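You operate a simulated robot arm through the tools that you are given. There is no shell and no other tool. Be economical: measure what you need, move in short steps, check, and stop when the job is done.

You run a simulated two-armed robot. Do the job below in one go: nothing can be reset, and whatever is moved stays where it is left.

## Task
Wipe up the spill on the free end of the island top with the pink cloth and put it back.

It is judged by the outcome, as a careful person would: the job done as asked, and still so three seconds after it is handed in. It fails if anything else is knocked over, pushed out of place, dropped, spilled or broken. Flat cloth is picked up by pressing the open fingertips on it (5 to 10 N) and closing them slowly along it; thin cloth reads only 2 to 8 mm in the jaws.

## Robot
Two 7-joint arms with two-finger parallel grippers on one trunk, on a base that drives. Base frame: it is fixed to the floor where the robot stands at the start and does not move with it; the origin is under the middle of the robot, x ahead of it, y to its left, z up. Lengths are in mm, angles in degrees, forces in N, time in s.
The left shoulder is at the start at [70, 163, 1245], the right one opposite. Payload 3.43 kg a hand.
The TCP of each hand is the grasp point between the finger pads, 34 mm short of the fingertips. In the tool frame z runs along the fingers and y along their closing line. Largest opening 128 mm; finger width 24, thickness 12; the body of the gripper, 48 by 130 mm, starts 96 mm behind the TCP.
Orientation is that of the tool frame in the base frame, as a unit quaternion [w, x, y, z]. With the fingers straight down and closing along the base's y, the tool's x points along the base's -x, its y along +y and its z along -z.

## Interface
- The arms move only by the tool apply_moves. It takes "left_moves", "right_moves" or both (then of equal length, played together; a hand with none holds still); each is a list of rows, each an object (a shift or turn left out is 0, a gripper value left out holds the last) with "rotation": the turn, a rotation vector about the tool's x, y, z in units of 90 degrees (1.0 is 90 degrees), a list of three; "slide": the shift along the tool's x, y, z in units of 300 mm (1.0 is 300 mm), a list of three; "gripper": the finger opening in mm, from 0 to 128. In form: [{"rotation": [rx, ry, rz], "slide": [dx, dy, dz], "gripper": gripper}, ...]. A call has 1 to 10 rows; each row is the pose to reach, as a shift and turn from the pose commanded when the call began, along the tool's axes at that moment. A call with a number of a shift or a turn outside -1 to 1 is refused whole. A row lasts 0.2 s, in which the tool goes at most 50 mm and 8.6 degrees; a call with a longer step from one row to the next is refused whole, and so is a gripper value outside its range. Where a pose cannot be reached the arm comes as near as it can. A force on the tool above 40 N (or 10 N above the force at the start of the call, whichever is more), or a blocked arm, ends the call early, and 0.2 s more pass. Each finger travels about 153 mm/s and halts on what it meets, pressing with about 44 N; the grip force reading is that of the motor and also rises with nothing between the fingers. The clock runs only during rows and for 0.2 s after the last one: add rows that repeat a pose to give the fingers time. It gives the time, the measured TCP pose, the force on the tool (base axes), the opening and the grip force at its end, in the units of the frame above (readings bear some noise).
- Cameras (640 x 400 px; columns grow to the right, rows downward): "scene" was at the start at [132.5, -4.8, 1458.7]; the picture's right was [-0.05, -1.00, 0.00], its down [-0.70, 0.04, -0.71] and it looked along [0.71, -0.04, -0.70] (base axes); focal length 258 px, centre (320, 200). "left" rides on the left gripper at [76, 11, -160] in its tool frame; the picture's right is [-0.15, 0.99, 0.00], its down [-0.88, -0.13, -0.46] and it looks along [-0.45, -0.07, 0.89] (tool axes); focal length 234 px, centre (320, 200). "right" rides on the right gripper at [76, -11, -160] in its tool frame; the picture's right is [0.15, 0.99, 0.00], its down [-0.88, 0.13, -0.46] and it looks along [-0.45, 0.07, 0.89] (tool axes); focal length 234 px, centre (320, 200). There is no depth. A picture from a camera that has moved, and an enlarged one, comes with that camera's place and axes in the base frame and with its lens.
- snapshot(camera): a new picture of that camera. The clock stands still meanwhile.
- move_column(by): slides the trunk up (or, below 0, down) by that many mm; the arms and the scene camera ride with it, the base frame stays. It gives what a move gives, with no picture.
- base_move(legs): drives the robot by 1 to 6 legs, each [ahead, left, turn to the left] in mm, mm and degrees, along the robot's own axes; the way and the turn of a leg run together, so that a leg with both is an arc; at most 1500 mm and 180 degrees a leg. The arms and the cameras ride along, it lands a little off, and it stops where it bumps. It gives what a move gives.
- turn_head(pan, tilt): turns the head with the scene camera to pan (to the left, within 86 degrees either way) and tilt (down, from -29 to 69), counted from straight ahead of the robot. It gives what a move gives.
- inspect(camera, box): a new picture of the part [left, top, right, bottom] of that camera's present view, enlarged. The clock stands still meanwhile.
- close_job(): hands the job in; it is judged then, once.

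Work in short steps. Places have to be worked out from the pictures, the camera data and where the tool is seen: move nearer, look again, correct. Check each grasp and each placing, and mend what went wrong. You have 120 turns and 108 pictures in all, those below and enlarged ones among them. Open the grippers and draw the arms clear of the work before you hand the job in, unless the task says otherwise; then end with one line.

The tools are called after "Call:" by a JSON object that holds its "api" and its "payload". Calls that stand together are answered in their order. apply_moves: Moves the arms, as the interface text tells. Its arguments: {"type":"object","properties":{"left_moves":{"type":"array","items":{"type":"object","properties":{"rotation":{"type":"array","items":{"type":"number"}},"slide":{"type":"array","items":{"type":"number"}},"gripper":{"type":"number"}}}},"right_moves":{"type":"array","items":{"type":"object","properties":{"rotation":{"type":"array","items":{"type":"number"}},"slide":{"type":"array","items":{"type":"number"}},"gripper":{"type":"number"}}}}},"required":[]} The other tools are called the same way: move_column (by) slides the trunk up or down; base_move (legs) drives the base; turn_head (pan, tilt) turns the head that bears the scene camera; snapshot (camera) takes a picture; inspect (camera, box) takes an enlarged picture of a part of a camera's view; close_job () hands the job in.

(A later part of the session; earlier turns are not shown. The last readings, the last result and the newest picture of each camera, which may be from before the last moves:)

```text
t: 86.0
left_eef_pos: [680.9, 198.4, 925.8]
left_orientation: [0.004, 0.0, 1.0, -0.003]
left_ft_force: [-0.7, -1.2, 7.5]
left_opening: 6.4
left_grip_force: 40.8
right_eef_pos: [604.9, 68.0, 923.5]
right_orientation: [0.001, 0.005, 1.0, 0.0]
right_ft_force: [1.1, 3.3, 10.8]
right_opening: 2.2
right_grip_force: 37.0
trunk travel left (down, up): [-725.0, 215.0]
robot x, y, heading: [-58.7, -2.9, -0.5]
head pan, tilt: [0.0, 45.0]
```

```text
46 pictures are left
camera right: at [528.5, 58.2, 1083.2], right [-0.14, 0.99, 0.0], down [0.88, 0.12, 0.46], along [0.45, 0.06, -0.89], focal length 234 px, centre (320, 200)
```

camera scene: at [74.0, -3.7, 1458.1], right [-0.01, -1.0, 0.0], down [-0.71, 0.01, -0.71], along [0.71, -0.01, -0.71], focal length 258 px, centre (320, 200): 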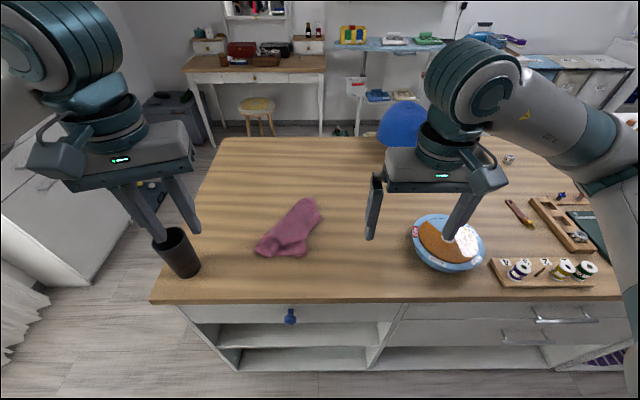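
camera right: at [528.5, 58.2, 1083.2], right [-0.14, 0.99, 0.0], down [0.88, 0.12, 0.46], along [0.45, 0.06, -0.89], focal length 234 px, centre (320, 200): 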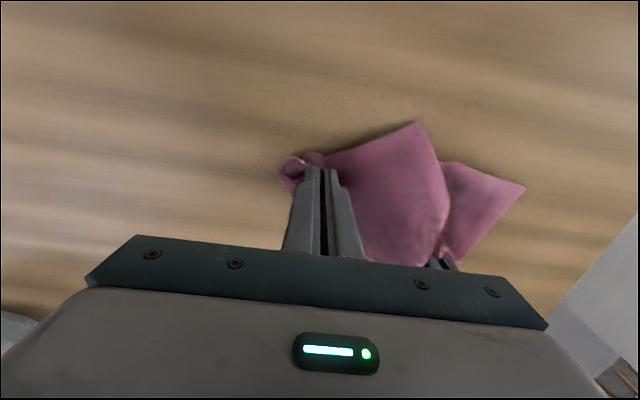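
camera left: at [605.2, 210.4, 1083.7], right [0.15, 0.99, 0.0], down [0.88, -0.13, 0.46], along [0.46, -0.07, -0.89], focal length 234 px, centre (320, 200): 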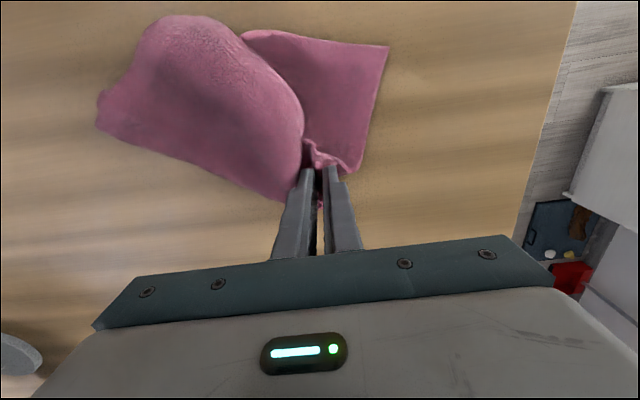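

Both corners are held. I lift both hands together 220 mm, spread them 30 mm, and look at how it hangs.

Call:
{"api": "apply_moves", "payload": {"left_moves": [{"slide": [0, 0, -0.1], "gripper": 0}, {"slide": [0, 0, -0.22]}, {"slide": [0, 0, -0.34]}, {"slide": [0, 0, -0.46]}, {"slide": [0, 0, -0.58]}, {"slide": [0, 0, -0.7]}, {"slide": [0, 0, -0.74]}, {"slide": [0, 0, -0.74]}], "right_moves": [{"slide": [0, 0, -0.1], "gripper": 0}, {"slide": [0.01, -0.015, -0.22]}, {"slide": [0.02, -0.03, -0.34]}, {"slide": [0.03, -0.045, -0.46]}, {"slide": [0.04, -0.06, -0.58]}, {"slide": [0.05, -0.08, -0.7]}, {"slide": [0.05, -0.09, -0.74]}, {"slide": [0.05, -0.09, -0.74]}]}}

Call:
{"api": "inspect", "payload": {"camera": "scene", "box": [180, 80, 380, 230]}}

Call:
{"api": "snapshot", "payload": {"camera": "left"}}

```text
t: 87.8
left_eef_pos: [679.2, 200.0, 1146.1]
left_orientation: [0.003, 0.0, 1.0, -0.002]
left_ft_force: [-2.8, -4.0, -0.9]
left_opening: 6.6
left_grip_force: 40.6
right_eef_pos: [590.3, 41.5, 1144.8]
right_orientation: [0.0, 0.004, 1.0, 0.0]
right_ft_force: [2.9, 3.1, -0.4]
right_opening: 2.3
right_grip_force: 37.0
trunk travel left (down, up): [-725.0, 215.0]
robot x, y, heading: [-59.0, -4.7, -0.7]
head pan, tilt: [0.0, 45.0]
```

```text
2.67 times, centred on (280, 155) of scene
camera zoom: at [75.5, -3.0, 1457.9], right [-0.01, -1.0, 0.0], down [-0.71, 0.01, -0.71], along [0.71, -0.01, -0.71], focal length 687 px, centre (427, 320)
```

zoom: 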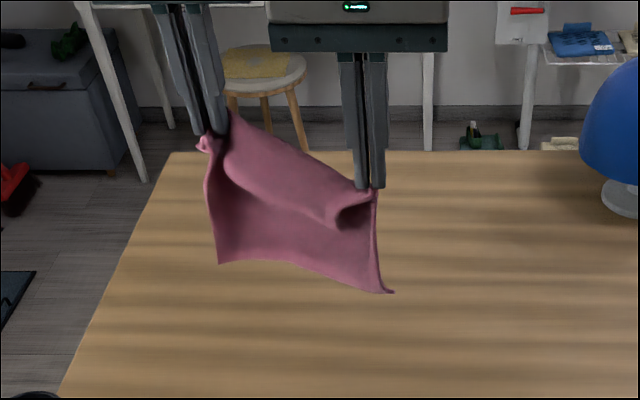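

```text
44 pictures are left
camera left: at [602.9, 212.4, 1304.7], right [0.15, 0.99, 0.0], down [0.88, -0.13, 0.46], along [0.46, -0.07, -0.89], focal length 234 px, centre (320, 200)
```

left: 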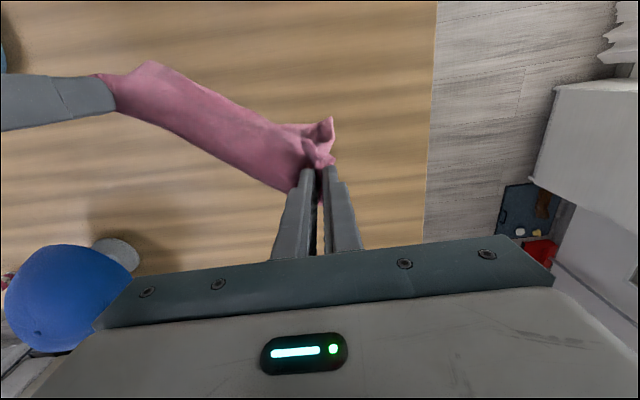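

It hangs as a clean sheet between the hands. I carry it back, squared to the table, to above the near line of its old place (x≈450, y −86…96).

Call:
{"api": "apply_moves", "payload": {"left_moves": [{"slide": [0.109, -0.05, 0], "gripper": 0}, {"slide": [0.218, -0.099, 0]}, {"slide": [0.327, -0.149, 0]}, {"slide": [0.436, -0.198, 0]}, {"slide": [0.545, -0.248, 0]}, {"slide": [0.654, -0.297, 0]}, {"slide": [0.763, -0.347, 0]}, {"slide": [0.763, -0.347, 0]}, {"slide": [0.763, -0.347, 0]}], "right_moves": [{"slide": [0.067, -0.061, 0], "gripper": 0}, {"slide": [0.133, -0.121, 0]}, {"slide": [0.2, -0.182, 0]}, {"slide": [0.267, -0.243, 0]}, {"slide": [0.334, -0.304, 0]}, {"slide": [0.4, -0.364, 0]}, {"slide": [0.467, -0.425, 0]}, {"slide": [0.467, -0.425, 0]}, {"slide": [0.467, -0.425, 0]}]}}

Call:
{"api": "snapshot", "payload": {"camera": "scene"}}

```text
t: 89.8
left_eef_pos: [451.1, 97.5, 1147.0]
left_orientation: [0.003, -0.001, 1.0, -0.001]
left_ft_force: [1.2, -0.3, 0.9]
left_opening: 6.4
left_grip_force: 40.7
right_eef_pos: [450.3, -84.3, 1144.1]
right_orientation: [0.0, 0.004, 1.0, 0.001]
right_ft_force: [0.4, 0.1, -0.5]
right_opening: 2.1
right_grip_force: 37.2
trunk travel left (down, up): [-725.0, 215.0]
robot x, y, heading: [-57.3, -4.1, -0.9]
head pan, tilt: [0.0, 45.0]
```

```text
43 pictures are left
camera scene: at [75.0, -3.4, 1458.0], right [-0.01, -1.0, 0.0], down [-0.71, 0.01, -0.71], along [0.71, -0.01, -0.71], focal length 258 px, centre (320, 200)
```

scene: 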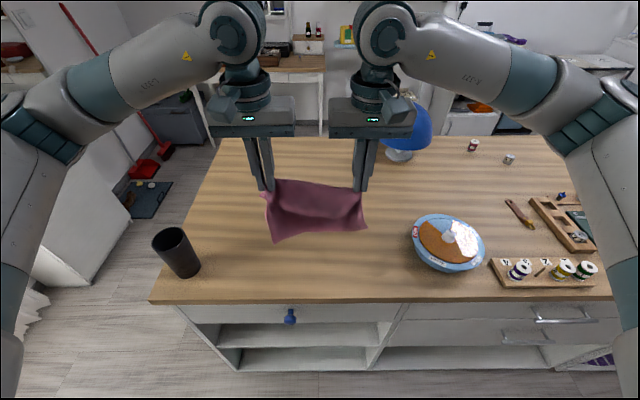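

The bottom edge hangs about 60 mm above the top. I lower it to touch near x≈435, then lay the sheet out going ahead.

Call:
{"api": "apply_moves", "payload": {"left_moves": [{"slide": [0.03, 0, 0.1], "gripper": 0}, {"slide": [0.05, 0, 0.2]}, {"slide": [0.05, 0, 0.2]}, {"slide": [-0.05, 0, 0.26]}, {"slide": [-0.16, 0, 0.33]}, {"slide": [-0.27, 0, 0.41]}, {"slide": [-0.37, 0, 0.5]}, {"slide": [-0.46, 0, 0.6]}, {"slide": [-0.54, 0, 0.69]}, {"slide": [-0.58, 0, 0.725]}], "right_moves": [{"slide": [0.03, 0, 0.1], "gripper": 0}, {"slide": [0.05, 0, 0.2]}, {"slide": [0.05, 0, 0.2]}, {"slide": [-0.05, 0, 0.26]}, {"slide": [-0.16, 0, 0.33]}, {"slide": [-0.27, 0, 0.41]}, {"slide": [-0.37, 0, 0.5]}, {"slide": [-0.46, 0, 0.6]}, {"slide": [-0.54, 0, 0.69]}, {"slide": [-0.58, 0, 0.725]}]}}

Call:
{"api": "inspect", "payload": {"camera": "scene", "box": [220, 150, 420, 280]}}

Call:
{"api": "snapshot", "payload": {"camera": "left"}}

```text
t: 92.0
left_eef_pos: [628.5, 95.9, 930.3]
left_orientation: [0.003, -0.001, 1.0, -0.002]
left_ft_force: [-0.1, 0.0, 0.8]
left_opening: 6.3
left_grip_force: 40.5
right_eef_pos: [626.0, -87.6, 926.3]
right_orientation: [0.0, 0.004, 1.0, 0.0]
right_ft_force: [0.7, 0.4, 1.0]
right_opening: 2.0
right_grip_force: 36.7
trunk travel left (down, up): [-725.0, 215.0]
robot x, y, heading: [-56.4, -2.6, -0.4]
head pan, tilt: [0.0, 45.0]
```

```text
3.08 times, centred on (320, 215) of scene
camera zoom: at [75.0, -3.3, 1458.0], right [-0.01, -1.0, 0.0], down [-0.71, 0.01, -0.71], along [0.71, -0.01, -0.71], focal length 793 px, centre (320, 154)
```

zoom: 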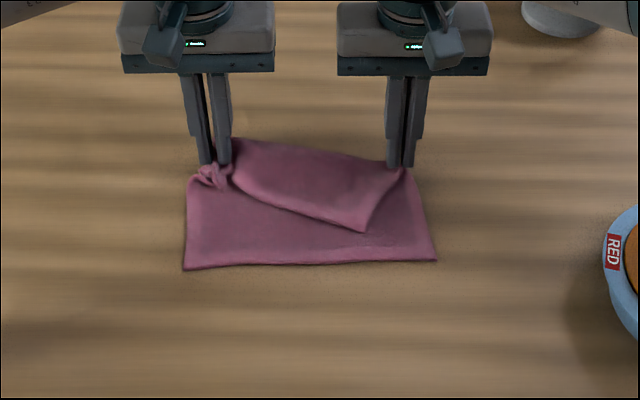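

```text
41 pictures are left
camera left: at [551.0, 107.2, 1087.9], right [0.15, 0.99, 0.0], down [0.88, -0.13, 0.46], along [0.46, -0.07, -0.89], focal length 234 px, centre (320, 200)
```

left: 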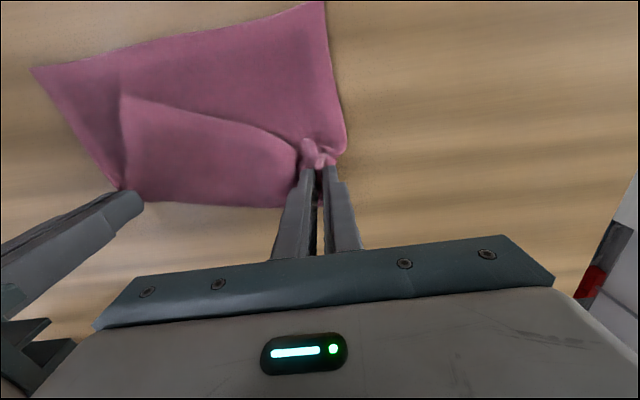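

It is flat, with only a triangular flap folded on top (tip at about (550, −48)) and everything sitting about 80 mm too far ahead. I release the right hand and bring it above the flap tip to flip it out.

Call:
{"api": "apply_moves", "payload": {"right_moves": [{"slide": [0, 0, 0], "gripper": 10}, {"slide": [0, 0, 0], "gripper": 26}, {"slide": [0, 0, -0.1]}, {"slide": [0, 0, -0.2]}, {"slide": [0.1, 0.08, -0.2]}, {"slide": [0.19, 0.155, -0.2]}, {"slide": [0.19, 0.155, -0.08]}, {"slide": [0.19, 0.155, -0.05]}]}}

Call:
{"api": "snapshot", "payload": {"camera": "right"}}

Call:
{"api": "inspect", "payload": {"camera": "scene", "box": [220, 150, 420, 280]}}

```text
t: 93.8
left_eef_pos: [627.5, 95.0, 931.3]
left_orientation: [0.004, 0.0, 1.0, -0.003]
left_ft_force: [0.0, 0.9, 0.5]
left_opening: 6.4
left_grip_force: 40.9
right_eef_pos: [566.9, -37.0, 940.7]
right_orientation: [0.0, 0.005, 1.0, 0.0]
right_ft_force: [0.1, 0.7, -0.2]
right_opening: 25.9
right_grip_force: 0.0
trunk travel left (down, up): [-725.0, 215.0]
robot x, y, heading: [-59.1, -3.0, -0.5]
head pan, tilt: [0.0, 45.0]
```

```text
40 pictures are left
camera right: at [490.5, -48.2, 1100.6], right [-0.14, 0.99, 0.0], down [0.88, 0.12, 0.46], along [0.45, 0.06, -0.89], focal length 234 px, centre (320, 200)
```

right: 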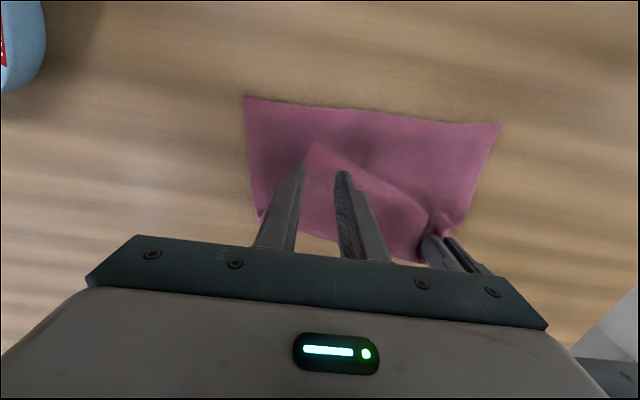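

```text
3.08 times, centred on (320, 215) of scene
camera zoom: at [74.5, -3.0, 1458.1], right [-0.01, -1.0, 0.0], down [-0.71, 0.01, -0.71], along [0.71, -0.01, -0.71], focal length 793 px, centre (320, 154)
```

zoom: 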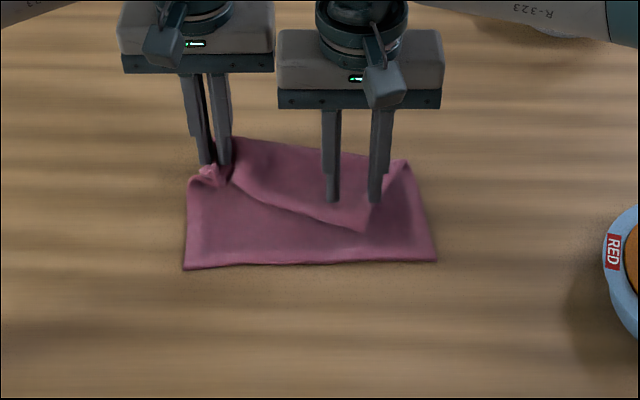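

The right finger is on the flap's edge. I shift 8 mm inward and 6 mm toward the tip, press and close.

Call:
{"api": "apply_moves", "payload": {"right_moves": [{"slide": [0.02, 0.027, 0.03], "gripper": 26}, {"slide": [0.02, 0.027, 0.055]}, {"slide": [0.02, 0.027, 0.063], "gripper": 24}, {"slide": [0.02, 0.027, 0.063], "gripper": 19}, {"slide": [0.02, 0.027, 0.063], "gripper": 14}, {"slide": [0.02, 0.027, 0.063], "gripper": 9}, {"slide": [0.02, 0.027, 0.063], "gripper": 5}, {"slide": [0.02, 0.027, 0.063], "gripper": 2}, {"slide": [0.02, 0.027, 0.063], "gripper": 0}, {"slide": [0.02, 0.027, 0.063], "gripper": 0}]}}

Call:
{"api": "apply_moves", "payload": {"right_moves": [{"slide": [0, 0, -0.08], "gripper": 0}, {"slide": [0, 0, -0.16]}, {"slide": [0, 0, -0.16]}]}}

Call:
{"api": "snapshot", "payload": {"camera": "right"}}

Call:
{"api": "inspect", "payload": {"camera": "scene", "box": [220, 150, 420, 280]}}

```text
t: 96.0
left_eef_pos: [627.7, 94.7, 929.6]
left_orientation: [0.004, 0.001, 1.0, -0.002]
left_ft_force: [1.4, 0.5, 1.6]
left_opening: 6.3
left_grip_force: 40.7
right_eef_pos: [560.8, -31.6, 923.2]
right_orientation: [0.0, 0.005, 1.0, -0.001]
right_ft_force: [-0.9, -0.2, 2.1]
right_opening: 2.9
right_grip_force: 37.6
trunk travel left (down, up): [-725.0, 215.0]
robot x, y, heading: [-56.9, -1.6, -0.4]
head pan, tilt: [0.0, 45.0]
```

```text
t: 96.8
left_eef_pos: [628.1, 95.0, 928.9]
left_orientation: [0.003, 0.0, 1.0, -0.002]
left_ft_force: [-0.2, -0.4, 1.6]
left_opening: 6.2
left_grip_force: 39.9
right_eef_pos: [561.6, -31.1, 972.4]
right_orientation: [-0.001, 0.004, 1.0, 0.0]
right_ft_force: [1.7, -0.5, 0.8]
right_opening: 2.9
right_grip_force: 37.7
trunk travel left (down, up): [-725.0, 215.0]
robot x, y, heading: [-55.8, -2.5, -0.5]
head pan, tilt: [0.0, 45.0]
```

```text
38 pictures are left
camera right: at [485.9, -41.1, 1131.3], right [-0.14, 0.99, 0.0], down [0.88, 0.12, 0.46], along [0.45, 0.06, -0.89], focal length 234 px, centre (320, 200)
```

right: 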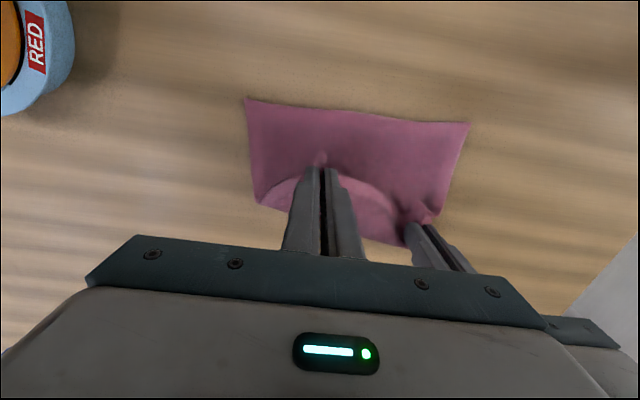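

```text
3.08 times, centred on (320, 215) of scene
camera zoom: at [75.4, -3.4, 1457.9], right [-0.01, -1.0, 0.0], down [-0.71, 0.01, -0.71], along [0.71, -0.01, -0.71], focal length 793 px, centre (320, 154)
```

zoom: 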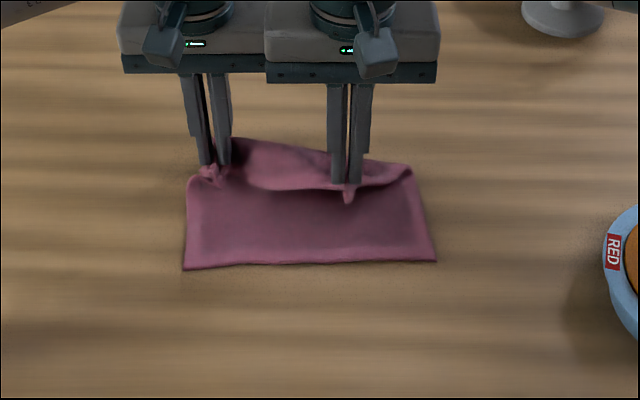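

The flap tip is held and lifting. I first move away from the left gripper, then carry it over and ahead to about (715, −95).

Call:
{"api": "apply_moves", "payload": {"right_moves": [{"slide": [0.0, -0.13, -0.02], "gripper": 0}, {"slide": [-0.12, -0.18, -0.05]}, {"slide": [-0.24, -0.2, -0.06]}, {"slide": [-0.34, -0.21, 0.0]}, {"slide": [-0.43, -0.215, 0.07]}, {"slide": [-0.49, -0.215, 0.13]}, {"slide": [-0.53, -0.215, 0.155]}, {"slide": [-0.55, -0.215, 0.155]}]}}

Call:
{"api": "inspect", "payload": {"camera": "scene", "box": [220, 140, 420, 270]}}

Call:
{"api": "snapshot", "payload": {"camera": "left"}}

```text
t: 98.6
left_eef_pos: [628.1, 95.9, 930.4]
left_orientation: [0.004, 0.0, 1.0, -0.003]
left_ft_force: [9.5, -21.0, 0.4]
left_opening: 7.0
left_grip_force: 41.0
right_eef_pos: [726.3, -96.4, 924.3]
right_orientation: [-0.001, 0.005, 1.0, 0.001]
right_ft_force: [-11.1, 20.9, 1.1]
right_opening: 1.6
right_grip_force: 36.6
trunk travel left (down, up): [-725.0, 215.0]
robot x, y, heading: [-54.6, -0.2, -0.3]
head pan, tilt: [0.0, 45.0]
```

```text
3.08 times, centred on (320, 205) of scene
camera zoom: at [74.8, -2.8, 1458.0], right [-0.01, -1.0, 0.0], down [-0.71, 0.01, -0.71], along [0.71, -0.01, -0.71], focal length 793 px, centre (320, 185)
```

zoom: 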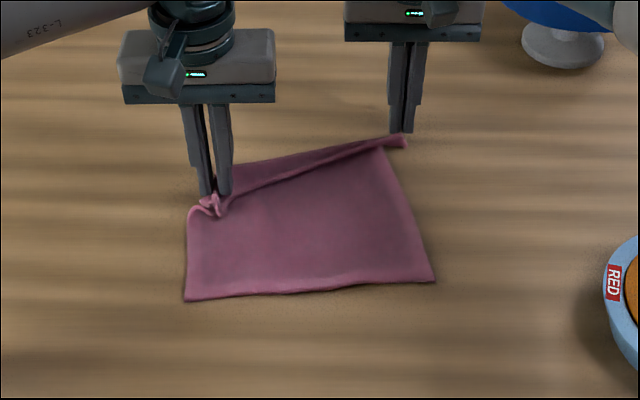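

```text
35 pictures are left
camera left: at [550.5, 107.0, 1088.1], right [0.15, 0.99, 0.0], down [0.88, -0.13, 0.46], along [0.46, -0.07, -0.89], focal length 234 px, centre (320, 200)
```

left: 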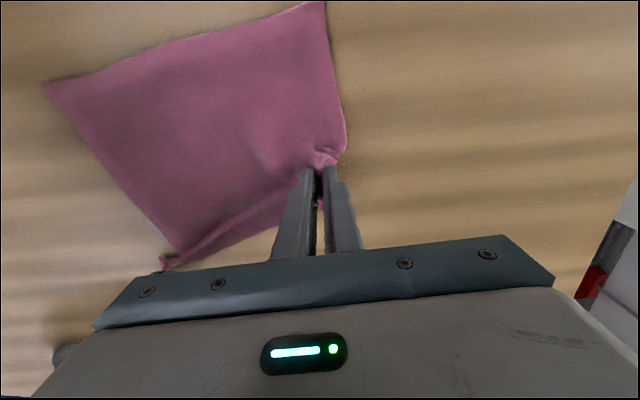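

The flap is out and the cloth is taut (22 N). I ease the right hand, release both, and lift clear to look.

Call:
{"api": "apply_moves", "payload": {"left_moves": [{"slide": [0, 0, 0], "gripper": 0}, {"gripper": 0}, {"gripper": 10}, {"gripper": 24}, {"slide": [0, 0, -0.06]}, {"slide": [0, 0, -0.2]}, {"slide": [0.05, 0.06, -0.33]}, {"slide": [0.1, 0.14, -0.42]}, {"slide": [0.1, 0.24, -0.5]}, {"slide": [0.1, 0.3, -0.55]}], "right_moves": [{"slide": [0.015, 0.025, 0], "gripper": 0}, {"slide": [0.015, 0.025, 0], "gripper": 0}, {"slide": [0.015, 0.025, 0], "gripper": 10}, {"slide": [0.015, 0.025, 0], "gripper": 24}, {"slide": [0.015, 0.025, -0.06]}, {"slide": [0.015, 0.025, -0.2]}, {"slide": [0.05, -0.06, -0.3]}, {"slide": [0.1, -0.16, -0.4]}, {"slide": [0.15, -0.26, -0.5]}, {"slide": [0.2, -0.3, -0.6]}]}}

Call:
{"api": "snapshot", "payload": {"camera": "scene"}}

Call:
{"api": "inspect", "payload": {"camera": "scene", "box": [220, 150, 420, 280]}}

```text
t: 100.8
left_eef_pos: [596.4, 185.5, 1093.7]
left_orientation: [0.003, 0.0, 1.0, -0.002]
left_ft_force: [0.1, -0.6, 0.1]
left_opening: 24.0
left_grip_force: 0.0
right_eef_pos: [663.5, -186.6, 1104.0]
right_orientation: [0.001, 0.005, 1.0, 0.0]
right_ft_force: [0.1, -0.2, -0.2]
right_opening: 23.8
right_grip_force: 0.0
trunk travel left (down, up): [-725.0, 215.0]
robot x, y, heading: [-57.5, -1.3, -0.7]
head pan, tilt: [0.0, 45.0]
```

```text
34 pictures are left
camera scene: at [73.6, -3.2, 1458.1], right [-0.01, -1.0, 0.0], down [-0.71, 0.01, -0.71], along [0.71, -0.01, -0.71], focal length 258 px, centre (320, 200)
```

scene: 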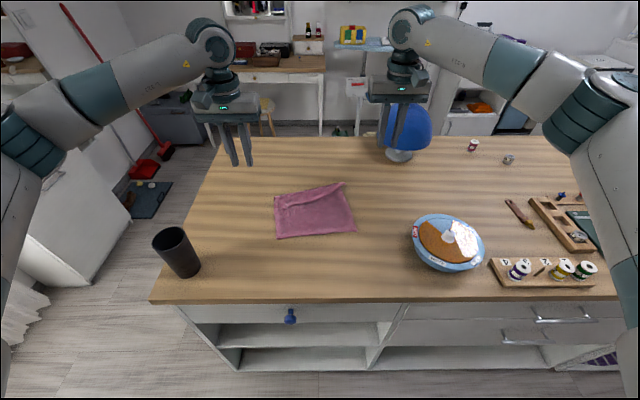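

```text
3.08 times, centred on (320, 215) of scene
camera zoom: at [73.6, -3.2, 1458.1], right [-0.01, -1.0, 0.0], down [-0.71, 0.01, -0.71], along [0.71, -0.01, -0.71], focal length 793 px, centre (320, 154)
```

zoom: 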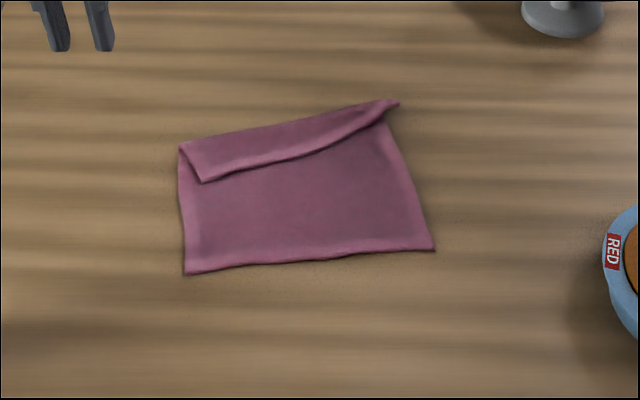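

Only a narrow strip on the far left is still folded on top, with its tip at about (611, 108). I flip it out the same way with the left hand, hovering first.

Call:
{"api": "apply_moves", "payload": {"left_moves": [{"slide": [-0.05, -0.14, 0.02], "gripper": 26}, {"slide": [-0.103, -0.283, 0.04]}, {"slide": [-0.103, -0.283, 0.19]}, {"slide": [-0.103, -0.283, 0.34]}, {"slide": [-0.103, -0.283, 0.46]}, {"slide": [-0.103, -0.283, 0.5]}]}}

Call:
{"api": "snapshot", "payload": {"camera": "left"}}

Call:
{"api": "inspect", "payload": {"camera": "scene", "box": [220, 150, 420, 280]}}

```text
t: 102.2
left_eef_pos: [630.2, 99.0, 945.7]
left_orientation: [0.003, 0.0, 1.0, -0.002]
left_ft_force: [0.5, 0.1, 0.2]
left_opening: 25.9
left_grip_force: 0.1
right_eef_pos: [663.8, -185.9, 1102.2]
right_orientation: [0.001, 0.004, 1.0, -0.001]
right_ft_force: [-0.3, 0.0, 0.0]
right_opening: 24.3
right_grip_force: 0.1
trunk travel left (down, up): [-725.0, 215.0]
robot x, y, heading: [-56.8, -1.9, -0.4]
head pan, tilt: [0.0, 45.0]
```

```text
32 pictures are left
camera left: at [552.8, 111.1, 1103.4], right [0.15, 0.99, 0.0], down [0.88, -0.13, 0.46], along [0.46, -0.07, -0.89], focal length 234 px, centre (320, 200)
```

left: 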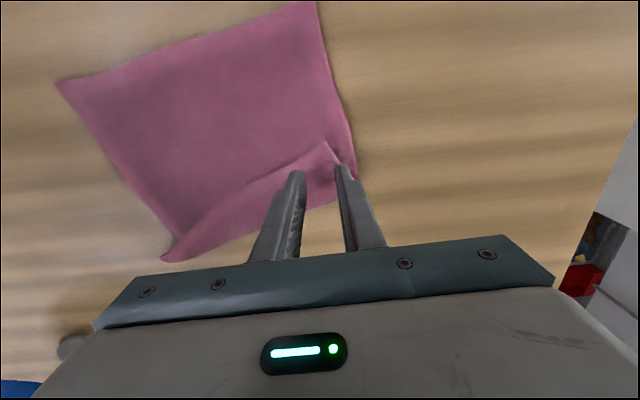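

```text
3.08 times, centred on (320, 215) of scene
camera zoom: at [75.2, -2.7, 1458.0], right [-0.01, -1.0, 0.0], down [-0.71, 0.01, -0.71], along [0.71, -0.01, -0.71], focal length 793 px, centre (320, 154)
```

zoom: 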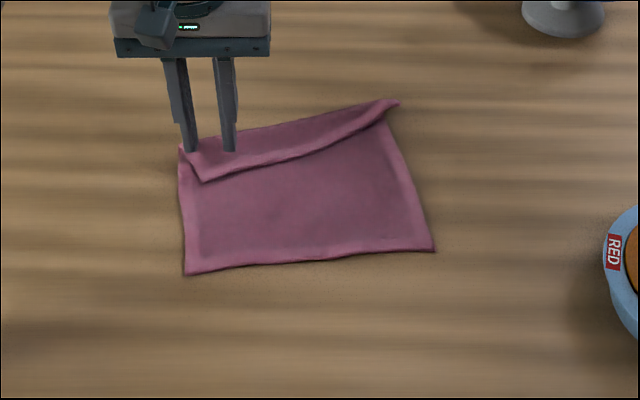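

I shift 10 mm nearer and 6 mm right to be fully on the strip, press, close and lift.

Call:
{"api": "apply_moves", "payload": {"left_moves": [{"slide": [0.03, -0.02, 0.04], "gripper": 26}, {"slide": [0.03, -0.02, 0.07]}, {"slide": [0.03, -0.02, 0.077], "gripper": 24}, {"slide": [0.03, -0.02, 0.077], "gripper": 19}, {"slide": [0.03, -0.02, 0.077], "gripper": 14}, {"slide": [0.03, -0.02, 0.077], "gripper": 9}, {"slide": [0.03, -0.02, 0.077], "gripper": 5}, {"slide": [0.03, -0.02, 0.077], "gripper": 2}, {"slide": [0.03, -0.02, 0.077], "gripper": 0}, {"slide": [0.03, -0.02, 0.077], "gripper": 0}]}}

Call:
{"api": "apply_moves", "payload": {"left_moves": [{"slide": [0, 0, -0.06], "gripper": 0}, {"slide": [0, 0, -0.12]}, {"slide": [0, 0, -0.12]}]}}

Call:
{"api": "inspect", "payload": {"camera": "scene", "box": [220, 150, 420, 280]}}

```text
t: 104.4
left_eef_pos: [619.9, 92.4, 922.3]
left_orientation: [0.003, 0.0, 1.0, -0.002]
left_ft_force: [0.2, -0.5, 0.5]
left_opening: 3.5
left_grip_force: 38.0
right_eef_pos: [665.4, -187.0, 1102.8]
right_orientation: [-0.001, 0.005, 1.0, -0.001]
right_ft_force: [-0.6, 0.6, -0.3]
right_opening: 24.1
right_grip_force: 0.0
trunk travel left (down, up): [-725.0, 215.0]
robot x, y, heading: [-56.1, -4.0, -0.6]
head pan, tilt: [0.0, 45.0]
```

```text
t: 105.2
left_eef_pos: [620.7, 93.4, 959.7]
left_orientation: [0.003, 0.0, 1.0, -0.002]
left_ft_force: [-0.2, -0.4, 0.3]
left_opening: 3.3
left_grip_force: 37.8
right_eef_pos: [664.1, -186.5, 1103.7]
right_orientation: [0.0, 0.005, 1.0, -0.001]
right_ft_force: [-0.1, 0.7, 0.5]
right_opening: 24.1
right_grip_force: 0.2
trunk travel left (down, up): [-725.0, 215.0]
robot x, y, heading: [-56.9, -4.2, -0.3]
head pan, tilt: [0.0, 45.0]
```

```text
3.08 times, centred on (320, 215) of scene
camera zoom: at [75.5, -3.2, 1457.9], right [-0.01, -1.0, 0.0], down [-0.71, 0.01, -0.71], along [0.71, -0.01, -0.71], focal length 793 px, centre (320, 154)
```

zoom: 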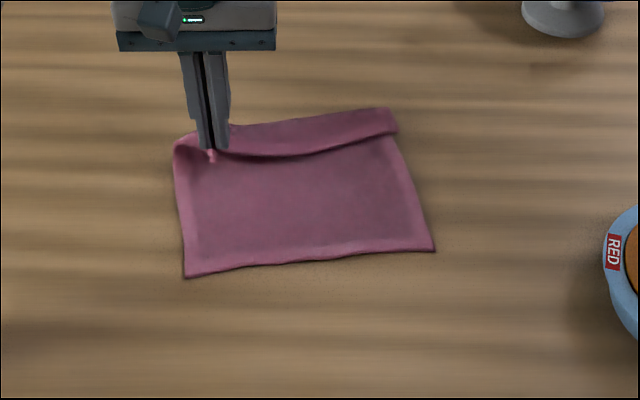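

The strip tip is held. I carry it over ahead to about (712, 108) and set it down.

Call:
{"api": "apply_moves", "payload": {"left_moves": [{"slide": [-0.08, 0.01, -0.02], "gripper": 0}, {"slide": [-0.16, 0.03, -0.01]}, {"slide": [-0.22, 0.04, 0.03]}, {"slide": [-0.27, 0.05, 0.08]}, {"slide": [-0.3, 0.05, 0.12]}, {"slide": [-0.31, 0.055, 0.12]}]}}

Call:
{"api": "inspect", "payload": {"camera": "scene", "box": [220, 140, 420, 270]}}

```text
t: 106.6
left_eef_pos: [712.5, 110.8, 923.5]
left_orientation: [0.004, 0.0, 1.0, -0.002]
left_ft_force: [-1.5, -1.1, 2.4]
left_opening: 3.6
left_grip_force: 38.0
right_eef_pos: [663.7, -185.3, 1101.9]
right_orientation: [0.0, 0.005, 1.0, 0.001]
right_ft_force: [-0.4, -1.0, -0.6]
right_opening: 24.0
right_grip_force: 0.0
trunk travel left (down, up): [-725.0, 215.0]
robot x, y, heading: [-56.4, -0.8, -0.7]
head pan, tilt: [0.0, 45.0]
```

```text
3.08 times, centred on (320, 205) of scene
camera zoom: at [74.7, -3.3, 1458.0], right [-0.01, -1.0, 0.0], down [-0.71, 0.01, -0.71], along [0.71, -0.01, -0.71], focal length 793 px, centre (320, 185)
```

zoom: 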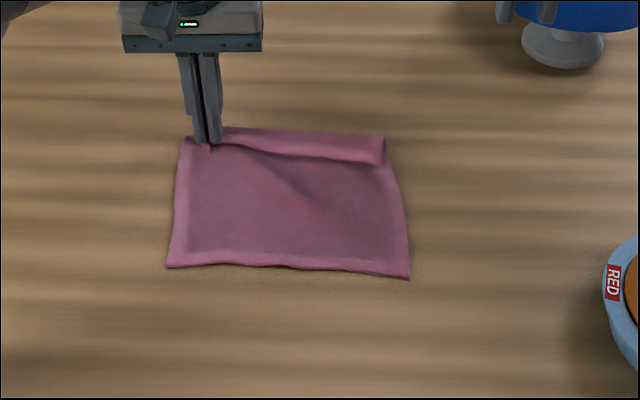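

It is almost flat, with just a shallow hem band. I release, lift and look.

Call:
{"api": "apply_moves", "payload": {"left_moves": [{"gripper": 10}, {"gripper": 24}, {"slide": [0, 0, -0.06]}, {"slide": [0, 0, -0.2]}, {"slide": [0.03, 0.06, -0.33]}, {"slide": [0.1, 0.16, -0.42]}, {"slide": [0.15, 0.26, -0.5]}]}}

Call:
{"api": "inspect", "payload": {"camera": "scene", "box": [220, 140, 420, 270]}}

```text
t: 108.2
left_eef_pos: [665.2, 190.8, 1072.6]
left_orientation: [0.004, -0.001, 1.0, -0.003]
left_ft_force: [-1.5, -0.3, 0.0]
left_opening: 24.2
left_grip_force: 0.0
right_eef_pos: [663.5, -185.2, 1103.4]
right_orientation: [0.0, 0.006, 1.0, -0.001]
right_ft_force: [0.3, -0.3, 0.6]
right_opening: 24.2
right_grip_force: 0.0
trunk travel left (down, up): [-725.0, 215.0]
robot x, y, heading: [-52.6, 0.6, -0.7]
head pan, tilt: [0.0, 45.0]
```

```text
3.08 times, centred on (320, 205) of scene
camera zoom: at [73.9, -2.1, 1458.1], right [-0.01, -1.0, 0.0], down [-0.71, 0.01, -0.71], along [0.71, -0.01, -0.71], focal length 793 px, centre (320, 185)
```

zoom: 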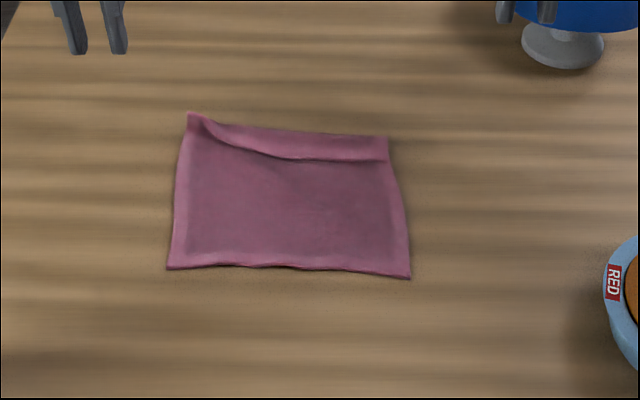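

It is good now apart from a 40 mm band at the far right and being about 115 mm too far ahead. I'll slide the whole cloth back by pressing both open hands on it, so I move both above it first.

Call:
{"api": "apply_moves", "payload": {"left_moves": [{"slide": [0.067, -0.076, 0], "gripper": 40}, {"slide": [0.134, -0.152, 0]}, {"slide": [0.2, -0.228, 0]}, {"slide": [0.267, -0.303, 0]}, {"slide": [0.267, -0.303, 0.12]}, {"slide": [0.267, -0.303, 0.24]}, {"slide": [0.267, -0.303, 0.36]}, {"slide": [0.267, -0.303, 0.45]}, {"slide": [0.267, -0.303, 0.49]}, {"slide": [0.267, -0.303, 0.505]}], "right_moves": [{"slide": [0.065, 0.108, 0], "gripper": 40}, {"slide": [0.13, 0.216, 0]}, {"slide": [0.195, 0.325, 0]}, {"slide": [0.26, 0.433, 0]}, {"slide": [0.26, 0.433, 0.14]}, {"slide": [0.26, 0.433, 0.28]}, {"slide": [0.26, 0.433, 0.42]}, {"slide": [0.26, 0.433, 0.54]}, {"slide": [0.26, 0.433, 0.59]}, {"slide": [0.26, 0.433, 0.605]}]}}

```text
t: 110.4
left_eef_pos: [588.3, 97.7, 920.5]
left_orientation: [0.004, 0.0, 1.0, -0.002]
left_ft_force: [-0.6, 0.4, 0.7]
left_opening: 39.7
left_grip_force: 0.1
right_eef_pos: [587.8, -56.4, 920.6]
right_orientation: [0.0, 0.004, 1.0, 0.0]
right_ft_force: [-0.5, 0.6, -0.4]
right_opening: 39.7
right_grip_force: 0.2
trunk travel left (down, up): [-725.0, 215.0]
robot x, y, heading: [-54.6, -3.2, -0.5]
head pan, tilt: [0.0, 45.0]
```

Nearly touching. I press about 3 mm more and pull back 50 mm as a trial.

Call:
{"api": "apply_moves", "payload": {"left_moves": [{"slide": [0, 0, 0.008]}, {"slide": [0, 0, 0.014]}, {"slide": [0.03, 0, 0.014]}, {"slide": [0.08, 0, 0.014]}, {"slide": [0.13, 0, 0.014]}, {"slide": [0.17, 0, 0.014]}], "right_moves": [{"slide": [0, 0, 0.008]}, {"slide": [0, 0, 0.014]}, {"slide": [0.03, 0, 0.014]}, {"slide": [0.08, 0, 0.014]}, {"slide": [0.13, 0, 0.014]}, {"slide": [0.17, 0, 0.014]}]}}

Call:
{"api": "inspect", "payload": {"camera": "scene", "box": [220, 150, 420, 280]}}

```text
t: 111.8
left_eef_pos: [537.0, 95.5, 916.8]
left_orientation: [0.005, 0.0, 1.0, -0.001]
left_ft_force: [3.0, -0.1, 10.0]
left_opening: 39.9
left_grip_force: 0.0
right_eef_pos: [537.4, -56.9, 919.1]
right_orientation: [0.0, 0.005, 1.0, 0.0]
right_ft_force: [0.4, -0.3, 1.3]
right_opening: 40.0
right_grip_force: 0.1
trunk travel left (down, up): [-725.0, 215.0]
robot x, y, heading: [-53.3, -0.1, -0.5]
head pan, tilt: [0.0, 45.0]
```

```text
3.08 times, centred on (320, 215) of scene
camera zoom: at [73.8, -3.5, 1458.2], right [-0.01, -1.0, 0.0], down [-0.71, 0.01, -0.71], along [0.71, -0.01, -0.71], focal length 793 px, centre (320, 154)
```

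zoom: 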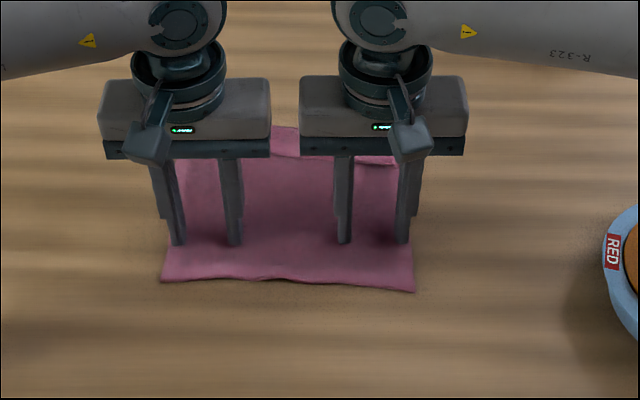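

It slides with the hands perfectly. I continue 62 mm back and 18 mm right, with slightly more pressure on the right hand.

Call:
{"api": "apply_moves", "payload": {"left_moves": [{"slide": [0, 0, 0.0]}, {"slide": [0.05, -0.015, 0.0]}, {"slide": [0.1, -0.03, 0.0]}, {"slide": [0.15, -0.045, 0.0]}, {"slide": [0.207, -0.06, 0.0]}, {"slide": [0.207, -0.06, 0.0]}], "right_moves": [{"slide": [0, 0, 0.01]}, {"slide": [0.05, -0.015, 0.01]}, {"slide": [0.1, -0.03, 0.01]}, {"slide": [0.15, -0.045, 0.01]}, {"slide": [0.207, -0.06, 0.01]}, {"slide": [0.207, -0.06, 0.01]}]}}

Call:
{"api": "apply_moves", "payload": {"left_moves": [{"slide": [0, 0, -0.1]}, {"slide": [0, 0.05, -0.24]}, {"slide": [0, 0.1, -0.38]}, {"slide": [0, 0.2, -0.5]}, {"slide": [0, 0.3, -0.6]}], "right_moves": [{"slide": [0, 0, -0.1]}, {"slide": [0, -0.05, -0.24]}, {"slide": [0, -0.1, -0.38]}, {"slide": [-0.1, -0.2, -0.45]}, {"slide": [-0.2, -0.3, -0.5]}]}}

Call:
{"api": "inspect", "payload": {"camera": "scene", "box": [220, 150, 420, 280]}}

```text
t: 113.2
left_eef_pos: [475.2, 78.8, 916.6]
left_orientation: [0.004, -0.001, 1.0, -0.003]
left_ft_force: [4.9, 1.1, 17.9]
left_opening: 39.9
left_grip_force: 0.1
right_eef_pos: [475.3, -72.8, 917.8]
right_orientation: [0.002, 0.005, 1.0, 0.0]
right_ft_force: [7.2, 2.0, 21.3]
right_opening: 39.5
right_grip_force: 0.0
trunk travel left (down, up): [-725.0, 215.0]
robot x, y, heading: [-57.4, -1.5, -0.4]
head pan, tilt: [0.0, 45.0]
```

```text
t: 114.4
left_eef_pos: [473.3, 171.7, 1096.2]
left_orientation: [0.003, 0.0, 1.0, -0.002]
left_ft_force: [0.0, -0.1, 0.5]
left_opening: 39.9
left_grip_force: 0.1
right_eef_pos: [533.4, -164.1, 1067.0]
right_orientation: [0.001, 0.004, 1.0, 0.0]
right_ft_force: [0.6, 0.1, 0.0]
right_opening: 39.9
right_grip_force: 0.1
trunk travel left (down, up): [-725.0, 215.0]
robot x, y, heading: [-58.6, -1.6, -0.6]
head pan, tilt: [0.0, 45.0]
```

```text
3.08 times, centred on (320, 215) of scene
camera zoom: at [74.3, -3.0, 1458.0], right [-0.01, -1.0, 0.0], down [-0.71, 0.01, -0.71], along [0.71, -0.01, -0.71], focal length 793 px, centre (320, 154)
```

zoom: 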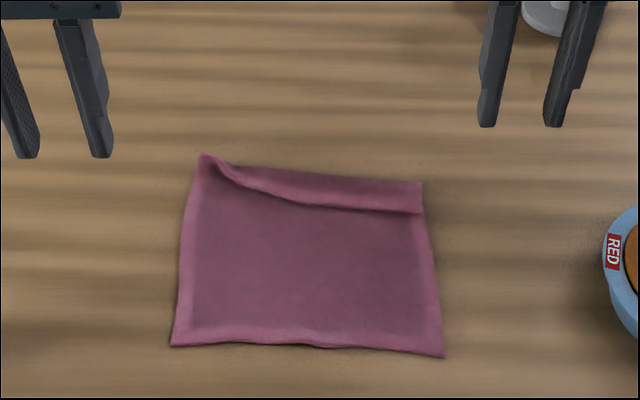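

The near edge is back on its old line (x≈420, y −110…120). Now I flip the last band, whose tip is at about (566, −103), with the right hand.

Call:
{"api": "apply_moves", "payload": {"right_moves": [{"slide": [-0.08, 0.127, 0], "gripper": 26}, {"slide": [-0.157, 0.253, 0]}, {"slide": [-0.157, 0.253, 0.14]}, {"slide": [-0.157, 0.253, 0.28]}, {"slide": [-0.157, 0.253, 0.4]}, {"slide": [-0.157, 0.253, 0.41]}]}}

Call:
{"api": "snapshot", "payload": {"camera": "right"}}

Call:
{"api": "inspect", "payload": {"camera": "scene", "box": [220, 150, 420, 280]}}

```text
t: 115.8
left_eef_pos: [473.0, 171.7, 1095.7]
left_orientation: [0.003, 0.0, 1.0, -0.002]
left_ft_force: [-0.1, -0.4, 0.8]
left_opening: 39.8
left_grip_force: 0.0
right_eef_pos: [581.9, -87.5, 940.8]
right_orientation: [0.001, 0.004, 1.0, 0.001]
right_ft_force: [-1.4, -0.2, 0.2]
right_opening: 25.9
right_grip_force: 0.1
trunk travel left (down, up): [-725.0, 215.0]
robot x, y, heading: [-56.8, -0.5, -0.3]
head pan, tilt: [0.0, 45.0]
```

```text
25 pictures are left
camera right: at [505.8, -97.9, 1101.0], right [-0.14, 0.99, 0.0], down [0.88, 0.12, 0.46], along [0.45, 0.06, -0.89], focal length 234 px, centre (320, 200)
```

right: 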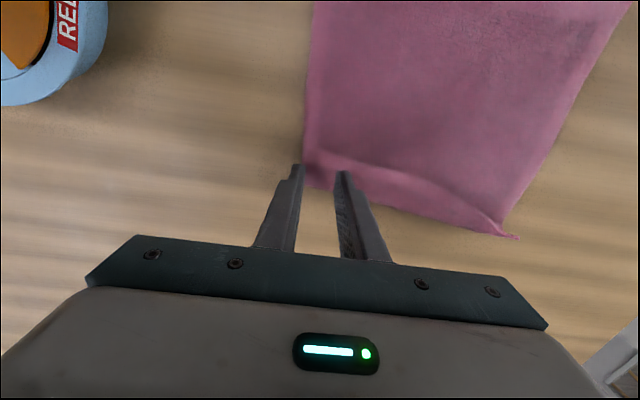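

```text
3.08 times, centred on (320, 215) of scene
camera zoom: at [74.8, -3.6, 1458.0], right [-0.01, -1.0, 0.0], down [-0.71, 0.01, -0.71], along [0.71, -0.01, -0.71], focal length 793 px, centre (320, 154)
```

zoom: 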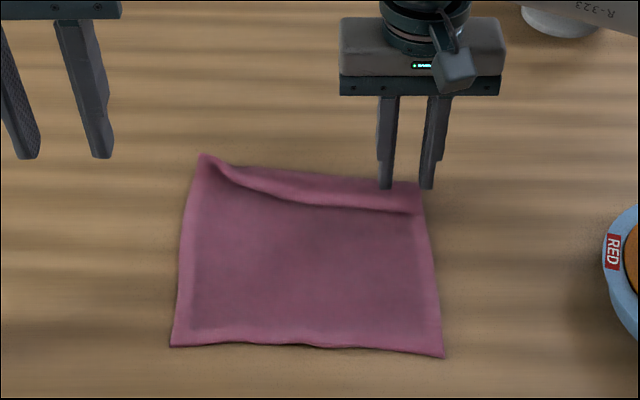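

The band spans x≈568–596 with its right end at y≈−104. I shift 18 mm inward, press, close and lift.

Call:
{"api": "apply_moves", "payload": {"right_moves": [{"slide": [0.01, 0.05, 0.03], "gripper": 26}, {"slide": [0.01, 0.06, 0.058]}, {"slide": [0.01, 0.06, 0.065], "gripper": 24}, {"slide": [0.01, 0.06, 0.065], "gripper": 19}, {"slide": [0.01, 0.06, 0.065], "gripper": 14}, {"slide": [0.01, 0.06, 0.065], "gripper": 9}, {"slide": [0.01, 0.06, 0.065], "gripper": 5}, {"slide": [0.01, 0.06, 0.065], "gripper": 2}, {"slide": [0.01, 0.06, 0.065], "gripper": 0}, {"slide": [0.01, 0.06, 0.065], "gripper": 0}]}}

Call:
{"api": "apply_moves", "payload": {"right_moves": [{"slide": [0, 0, -0.05], "gripper": 0}, {"slide": [0, 0, -0.1]}, {"slide": [0, 0, -0.1]}]}}

Call:
{"api": "inspect", "payload": {"camera": "scene", "box": [220, 150, 420, 280]}}

```text
t: 118.0
left_eef_pos: [473.2, 172.3, 1096.2]
left_orientation: [0.004, 0.0, 1.0, -0.001]
left_ft_force: [0.6, -0.1, 0.1]
left_opening: 40.1
left_grip_force: 0.1
right_eef_pos: [579.3, -71.2, 922.6]
right_orientation: [0.0, 0.004, 1.0, 0.0]
right_ft_force: [0.0, 0.2, 1.0]
right_opening: 3.2
right_grip_force: 37.9
trunk travel left (down, up): [-725.0, 215.0]
robot x, y, heading: [-57.7, -1.6, -0.4]
head pan, tilt: [0.0, 45.0]
```

```text
t: 118.8
left_eef_pos: [474.1, 172.0, 1095.0]
left_orientation: [0.004, 0.0, 1.0, -0.001]
left_ft_force: [-0.2, 0.0, 0.2]
left_opening: 40.0
left_grip_force: 0.1
right_eef_pos: [581.1, -70.4, 951.8]
right_orientation: [0.001, 0.004, 1.0, 0.0]
right_ft_force: [-0.6, -1.1, 0.0]
right_opening: 3.3
right_grip_force: 37.6
trunk travel left (down, up): [-725.0, 215.0]
robot x, y, heading: [-55.7, -2.7, -0.4]
head pan, tilt: [0.0, 45.0]
```

```text
3.08 times, centred on (320, 215) of scene
camera zoom: at [75.3, -3.3, 1457.9], right [-0.01, -1.0, 0.0], down [-0.71, 0.01, -0.71], along [0.71, -0.01, -0.71], focal length 793 px, centre (320, 154)
```

zoom: 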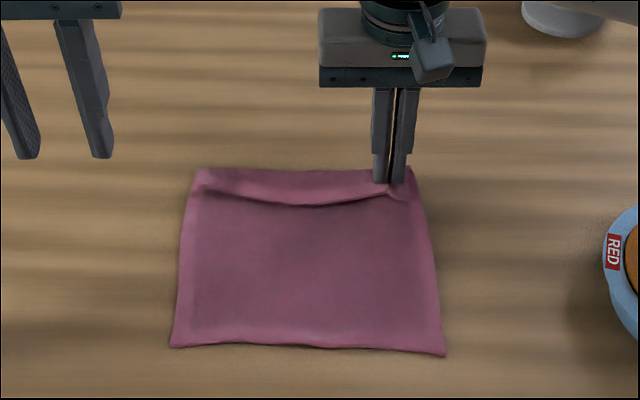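

It's held. I carry it ahead about 58 mm, slightly to the right, and down.

Call:
{"api": "apply_moves", "payload": {"right_moves": [{"slide": [-0.07, -0.02, -0.02], "gripper": 0}, {"slide": [-0.13, -0.04, 0.01]}, {"slide": [-0.17, -0.05, 0.05]}, {"slide": [-0.19, -0.05, 0.09]}, {"slide": [-0.19, -0.05, 0.093], "gripper": 10}, {"slide": [-0.19, -0.05, 0.093], "gripper": 24}, {"slide": [-0.19, -0.05, 0.0]}, {"slide": [-0.19, -0.1, -0.15]}, {"slide": [-0.19, -0.2, -0.28]}, {"slide": [-0.15, -0.3, -0.4]}]}}

Call:
{"api": "inspect", "payload": {"camera": "scene", "box": [220, 150, 420, 280]}}

```text
t: 121.0
left_eef_pos: [471.7, 170.6, 1096.1]
left_orientation: [0.004, -0.001, 1.0, -0.002]
left_ft_force: [-0.6, -0.5, 0.6]
left_opening: 39.9
left_grip_force: 0.1
right_eef_pos: [623.0, -164.8, 1073.1]
right_orientation: [0.0, 0.004, 1.0, 0.001]
right_ft_force: [0.1, -0.1, -0.4]
right_opening: 24.3
right_grip_force: 0.1
trunk travel left (down, up): [-725.0, 215.0]
robot x, y, heading: [-59.2, 1.5, -0.2]
head pan, tilt: [0.0, 45.0]
```

```text
3.08 times, centred on (320, 215) of scene
camera zoom: at [73.5, -4.6, 1458.1], right [-0.01, -1.0, 0.0], down [-0.71, 0.01, -0.71], along [0.71, -0.01, -0.71], focal length 793 px, centre (320, 154)
```

zoom: 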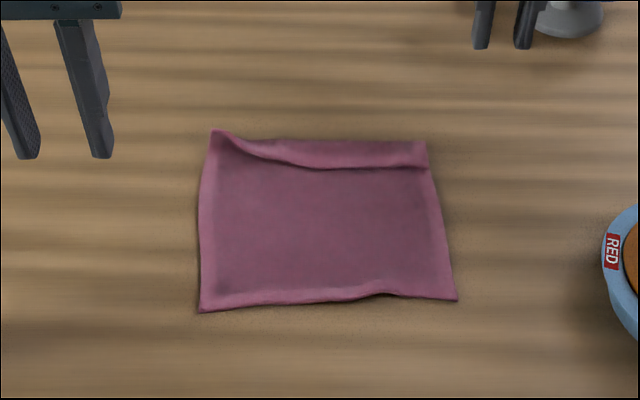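

The cloth slid instead of flipping. I retry with the left hand pressing on the cloth as an anchor and pinching nearer the band's free edge.

Call:
{"api": "apply_moves", "payload": {"left_moves": [{"slide": [-0.06, -0.1, 0.02], "gripper": 40}, {"slide": [-0.12, -0.2, 0.04]}, {"slide": [-0.18, -0.3, 0.06]}, {"slide": [-0.227, -0.37, 0.15]}, {"slide": [-0.227, -0.37, 0.3]}, {"slide": [-0.227, -0.37, 0.44]}, {"slide": [-0.227, -0.37, 0.55]}, {"slide": [-0.227, -0.37, 0.59]}, {"slide": [-0.227, -0.37, 0.603]}], "right_moves": [{"slide": [-0.01, 0.1, 0], "gripper": 26}, {"slide": [-0.02, 0.2, 0]}, {"slide": [-0.03, 0.257, 0]}, {"slide": [-0.03, 0.257, 0.1]}, {"slide": [-0.03, 0.257, 0.2]}, {"slide": [-0.03, 0.257, 0.3]}, {"slide": [-0.03, 0.257, 0.4]}, {"slide": [-0.03, 0.257, 0.44]}, {"slide": [-0.03, 0.257, 0.44]}]}}

Call:
{"api": "snapshot", "payload": {"camera": "right"}}

```text
t: 123.0
left_eef_pos: [542.4, 58.3, 918.3]
left_orientation: [0.004, -0.001, 1.0, -0.002]
left_ft_force: [0.9, 1.1, 7.7]
left_opening: 40.1
left_grip_force: 0.1
right_eef_pos: [632.8, -84.0, 941.6]
right_orientation: [0.001, 0.004, 1.0, -0.001]
right_ft_force: [0.9, -0.8, 0.9]
right_opening: 25.9
right_grip_force: 0.1
trunk travel left (down, up): [-725.0, 215.0]
robot x, y, heading: [-58.0, -1.9, -0.6]
head pan, tilt: [0.0, 45.0]
```

```text
21 pictures are left
camera right: at [555.7, -94.1, 1100.4], right [-0.14, 0.99, 0.0], down [0.88, 0.12, 0.46], along [0.45, 0.06, -0.89], focal length 234 px, centre (320, 200)
```

right: 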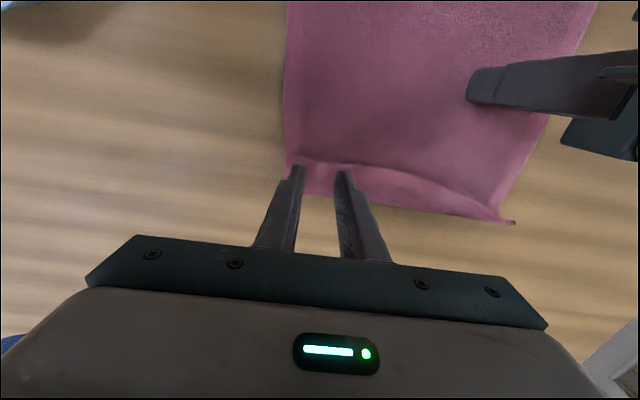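

The band's free edge is at x≈622 and the fingers cover it. I press, close and flip with the left hand holding the cloth down.

Call:
{"api": "apply_moves", "payload": {"right_moves": [{"slide": [0.01, 0.015, 0.04], "gripper": 26}, {"slide": [0.01, 0.015, 0.06]}, {"slide": [0.01, 0.015, 0.064], "gripper": 24}, {"slide": [0.01, 0.015, 0.064], "gripper": 19}, {"slide": [0.01, 0.015, 0.064], "gripper": 14}, {"slide": [0.01, 0.015, 0.064], "gripper": 9}, {"slide": [0.01, 0.015, 0.064], "gripper": 5}, {"slide": [0.01, 0.015, 0.064], "gripper": 2}, {"slide": [0.01, 0.015, 0.064], "gripper": 0}, {"slide": [0.01, 0.015, 0.064], "gripper": 0}]}}

Call:
{"api": "apply_moves", "payload": {"right_moves": [{"slide": [0, 0, -0.06], "gripper": 0}, {"slide": [-0.04, -0.01, -0.12]}, {"slide": [-0.12, -0.02, -0.12]}, {"slide": [-0.17, -0.03, -0.08]}, {"slide": [-0.2, -0.035, -0.03]}, {"slide": [-0.21, -0.04, 0.0]}]}}

Call:
{"api": "inspect", "payload": {"camera": "scene", "box": [220, 150, 420, 280]}}

Call:
{"api": "snapshot", "payload": {"camera": "right"}}

```text
t: 125.2
left_eef_pos: [543.1, 58.3, 917.7]
left_orientation: [0.004, 0.0, 1.0, -0.002]
left_ft_force: [4.4, 0.8, 14.8]
left_opening: 40.2
left_grip_force: 0.0
right_eef_pos: [629.8, -80.4, 920.9]
right_orientation: [0.0, 0.004, 1.0, 0.0]
right_ft_force: [-0.2, -0.1, 1.7]
right_opening: 3.3
right_grip_force: 37.3
trunk travel left (down, up): [-725.0, 215.0]
robot x, y, heading: [-57.5, -0.6, -0.6]
head pan, tilt: [0.0, 45.0]
```

```text
t: 126.6
left_eef_pos: [541.4, 57.1, 917.0]
left_orientation: [0.005, 0.0, 1.0, -0.001]
left_ft_force: [6.5, -2.2, 14.1]
left_opening: 39.8
left_grip_force: 0.1
right_eef_pos: [692.7, -90.5, 922.1]
right_orientation: [0.0, 0.005, 1.0, 0.0]
right_ft_force: [-4.3, 3.2, 1.6]
right_opening: 3.4
right_grip_force: 38.2
trunk travel left (down, up): [-725.0, 215.0]
robot x, y, heading: [-55.5, 0.2, -0.4]
head pan, tilt: [0.0, 45.0]
```

```text
3.08 times, centred on (320, 215) of scene
camera zoom: at [73.4, -3.2, 1458.2], right [-0.01, -1.0, 0.0], down [-0.71, 0.01, -0.71], along [0.71, -0.01, -0.71], focal length 793 px, centre (320, 154)
```

zoom: 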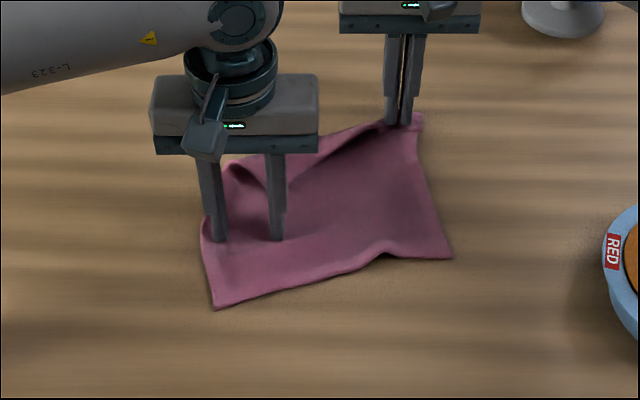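

```text
19 pictures are left
camera right: at [615.4, -100.8, 1082.2], right [-0.14, 0.99, 0.0], down [0.88, 0.12, 0.46], along [0.45, 0.06, -0.89], focal length 234 px, centre (320, 200)
```

right: 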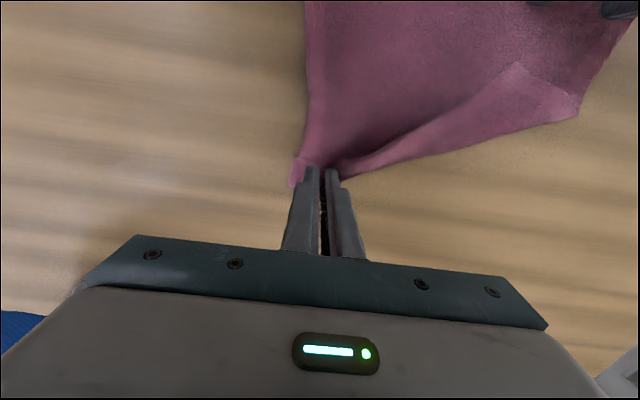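

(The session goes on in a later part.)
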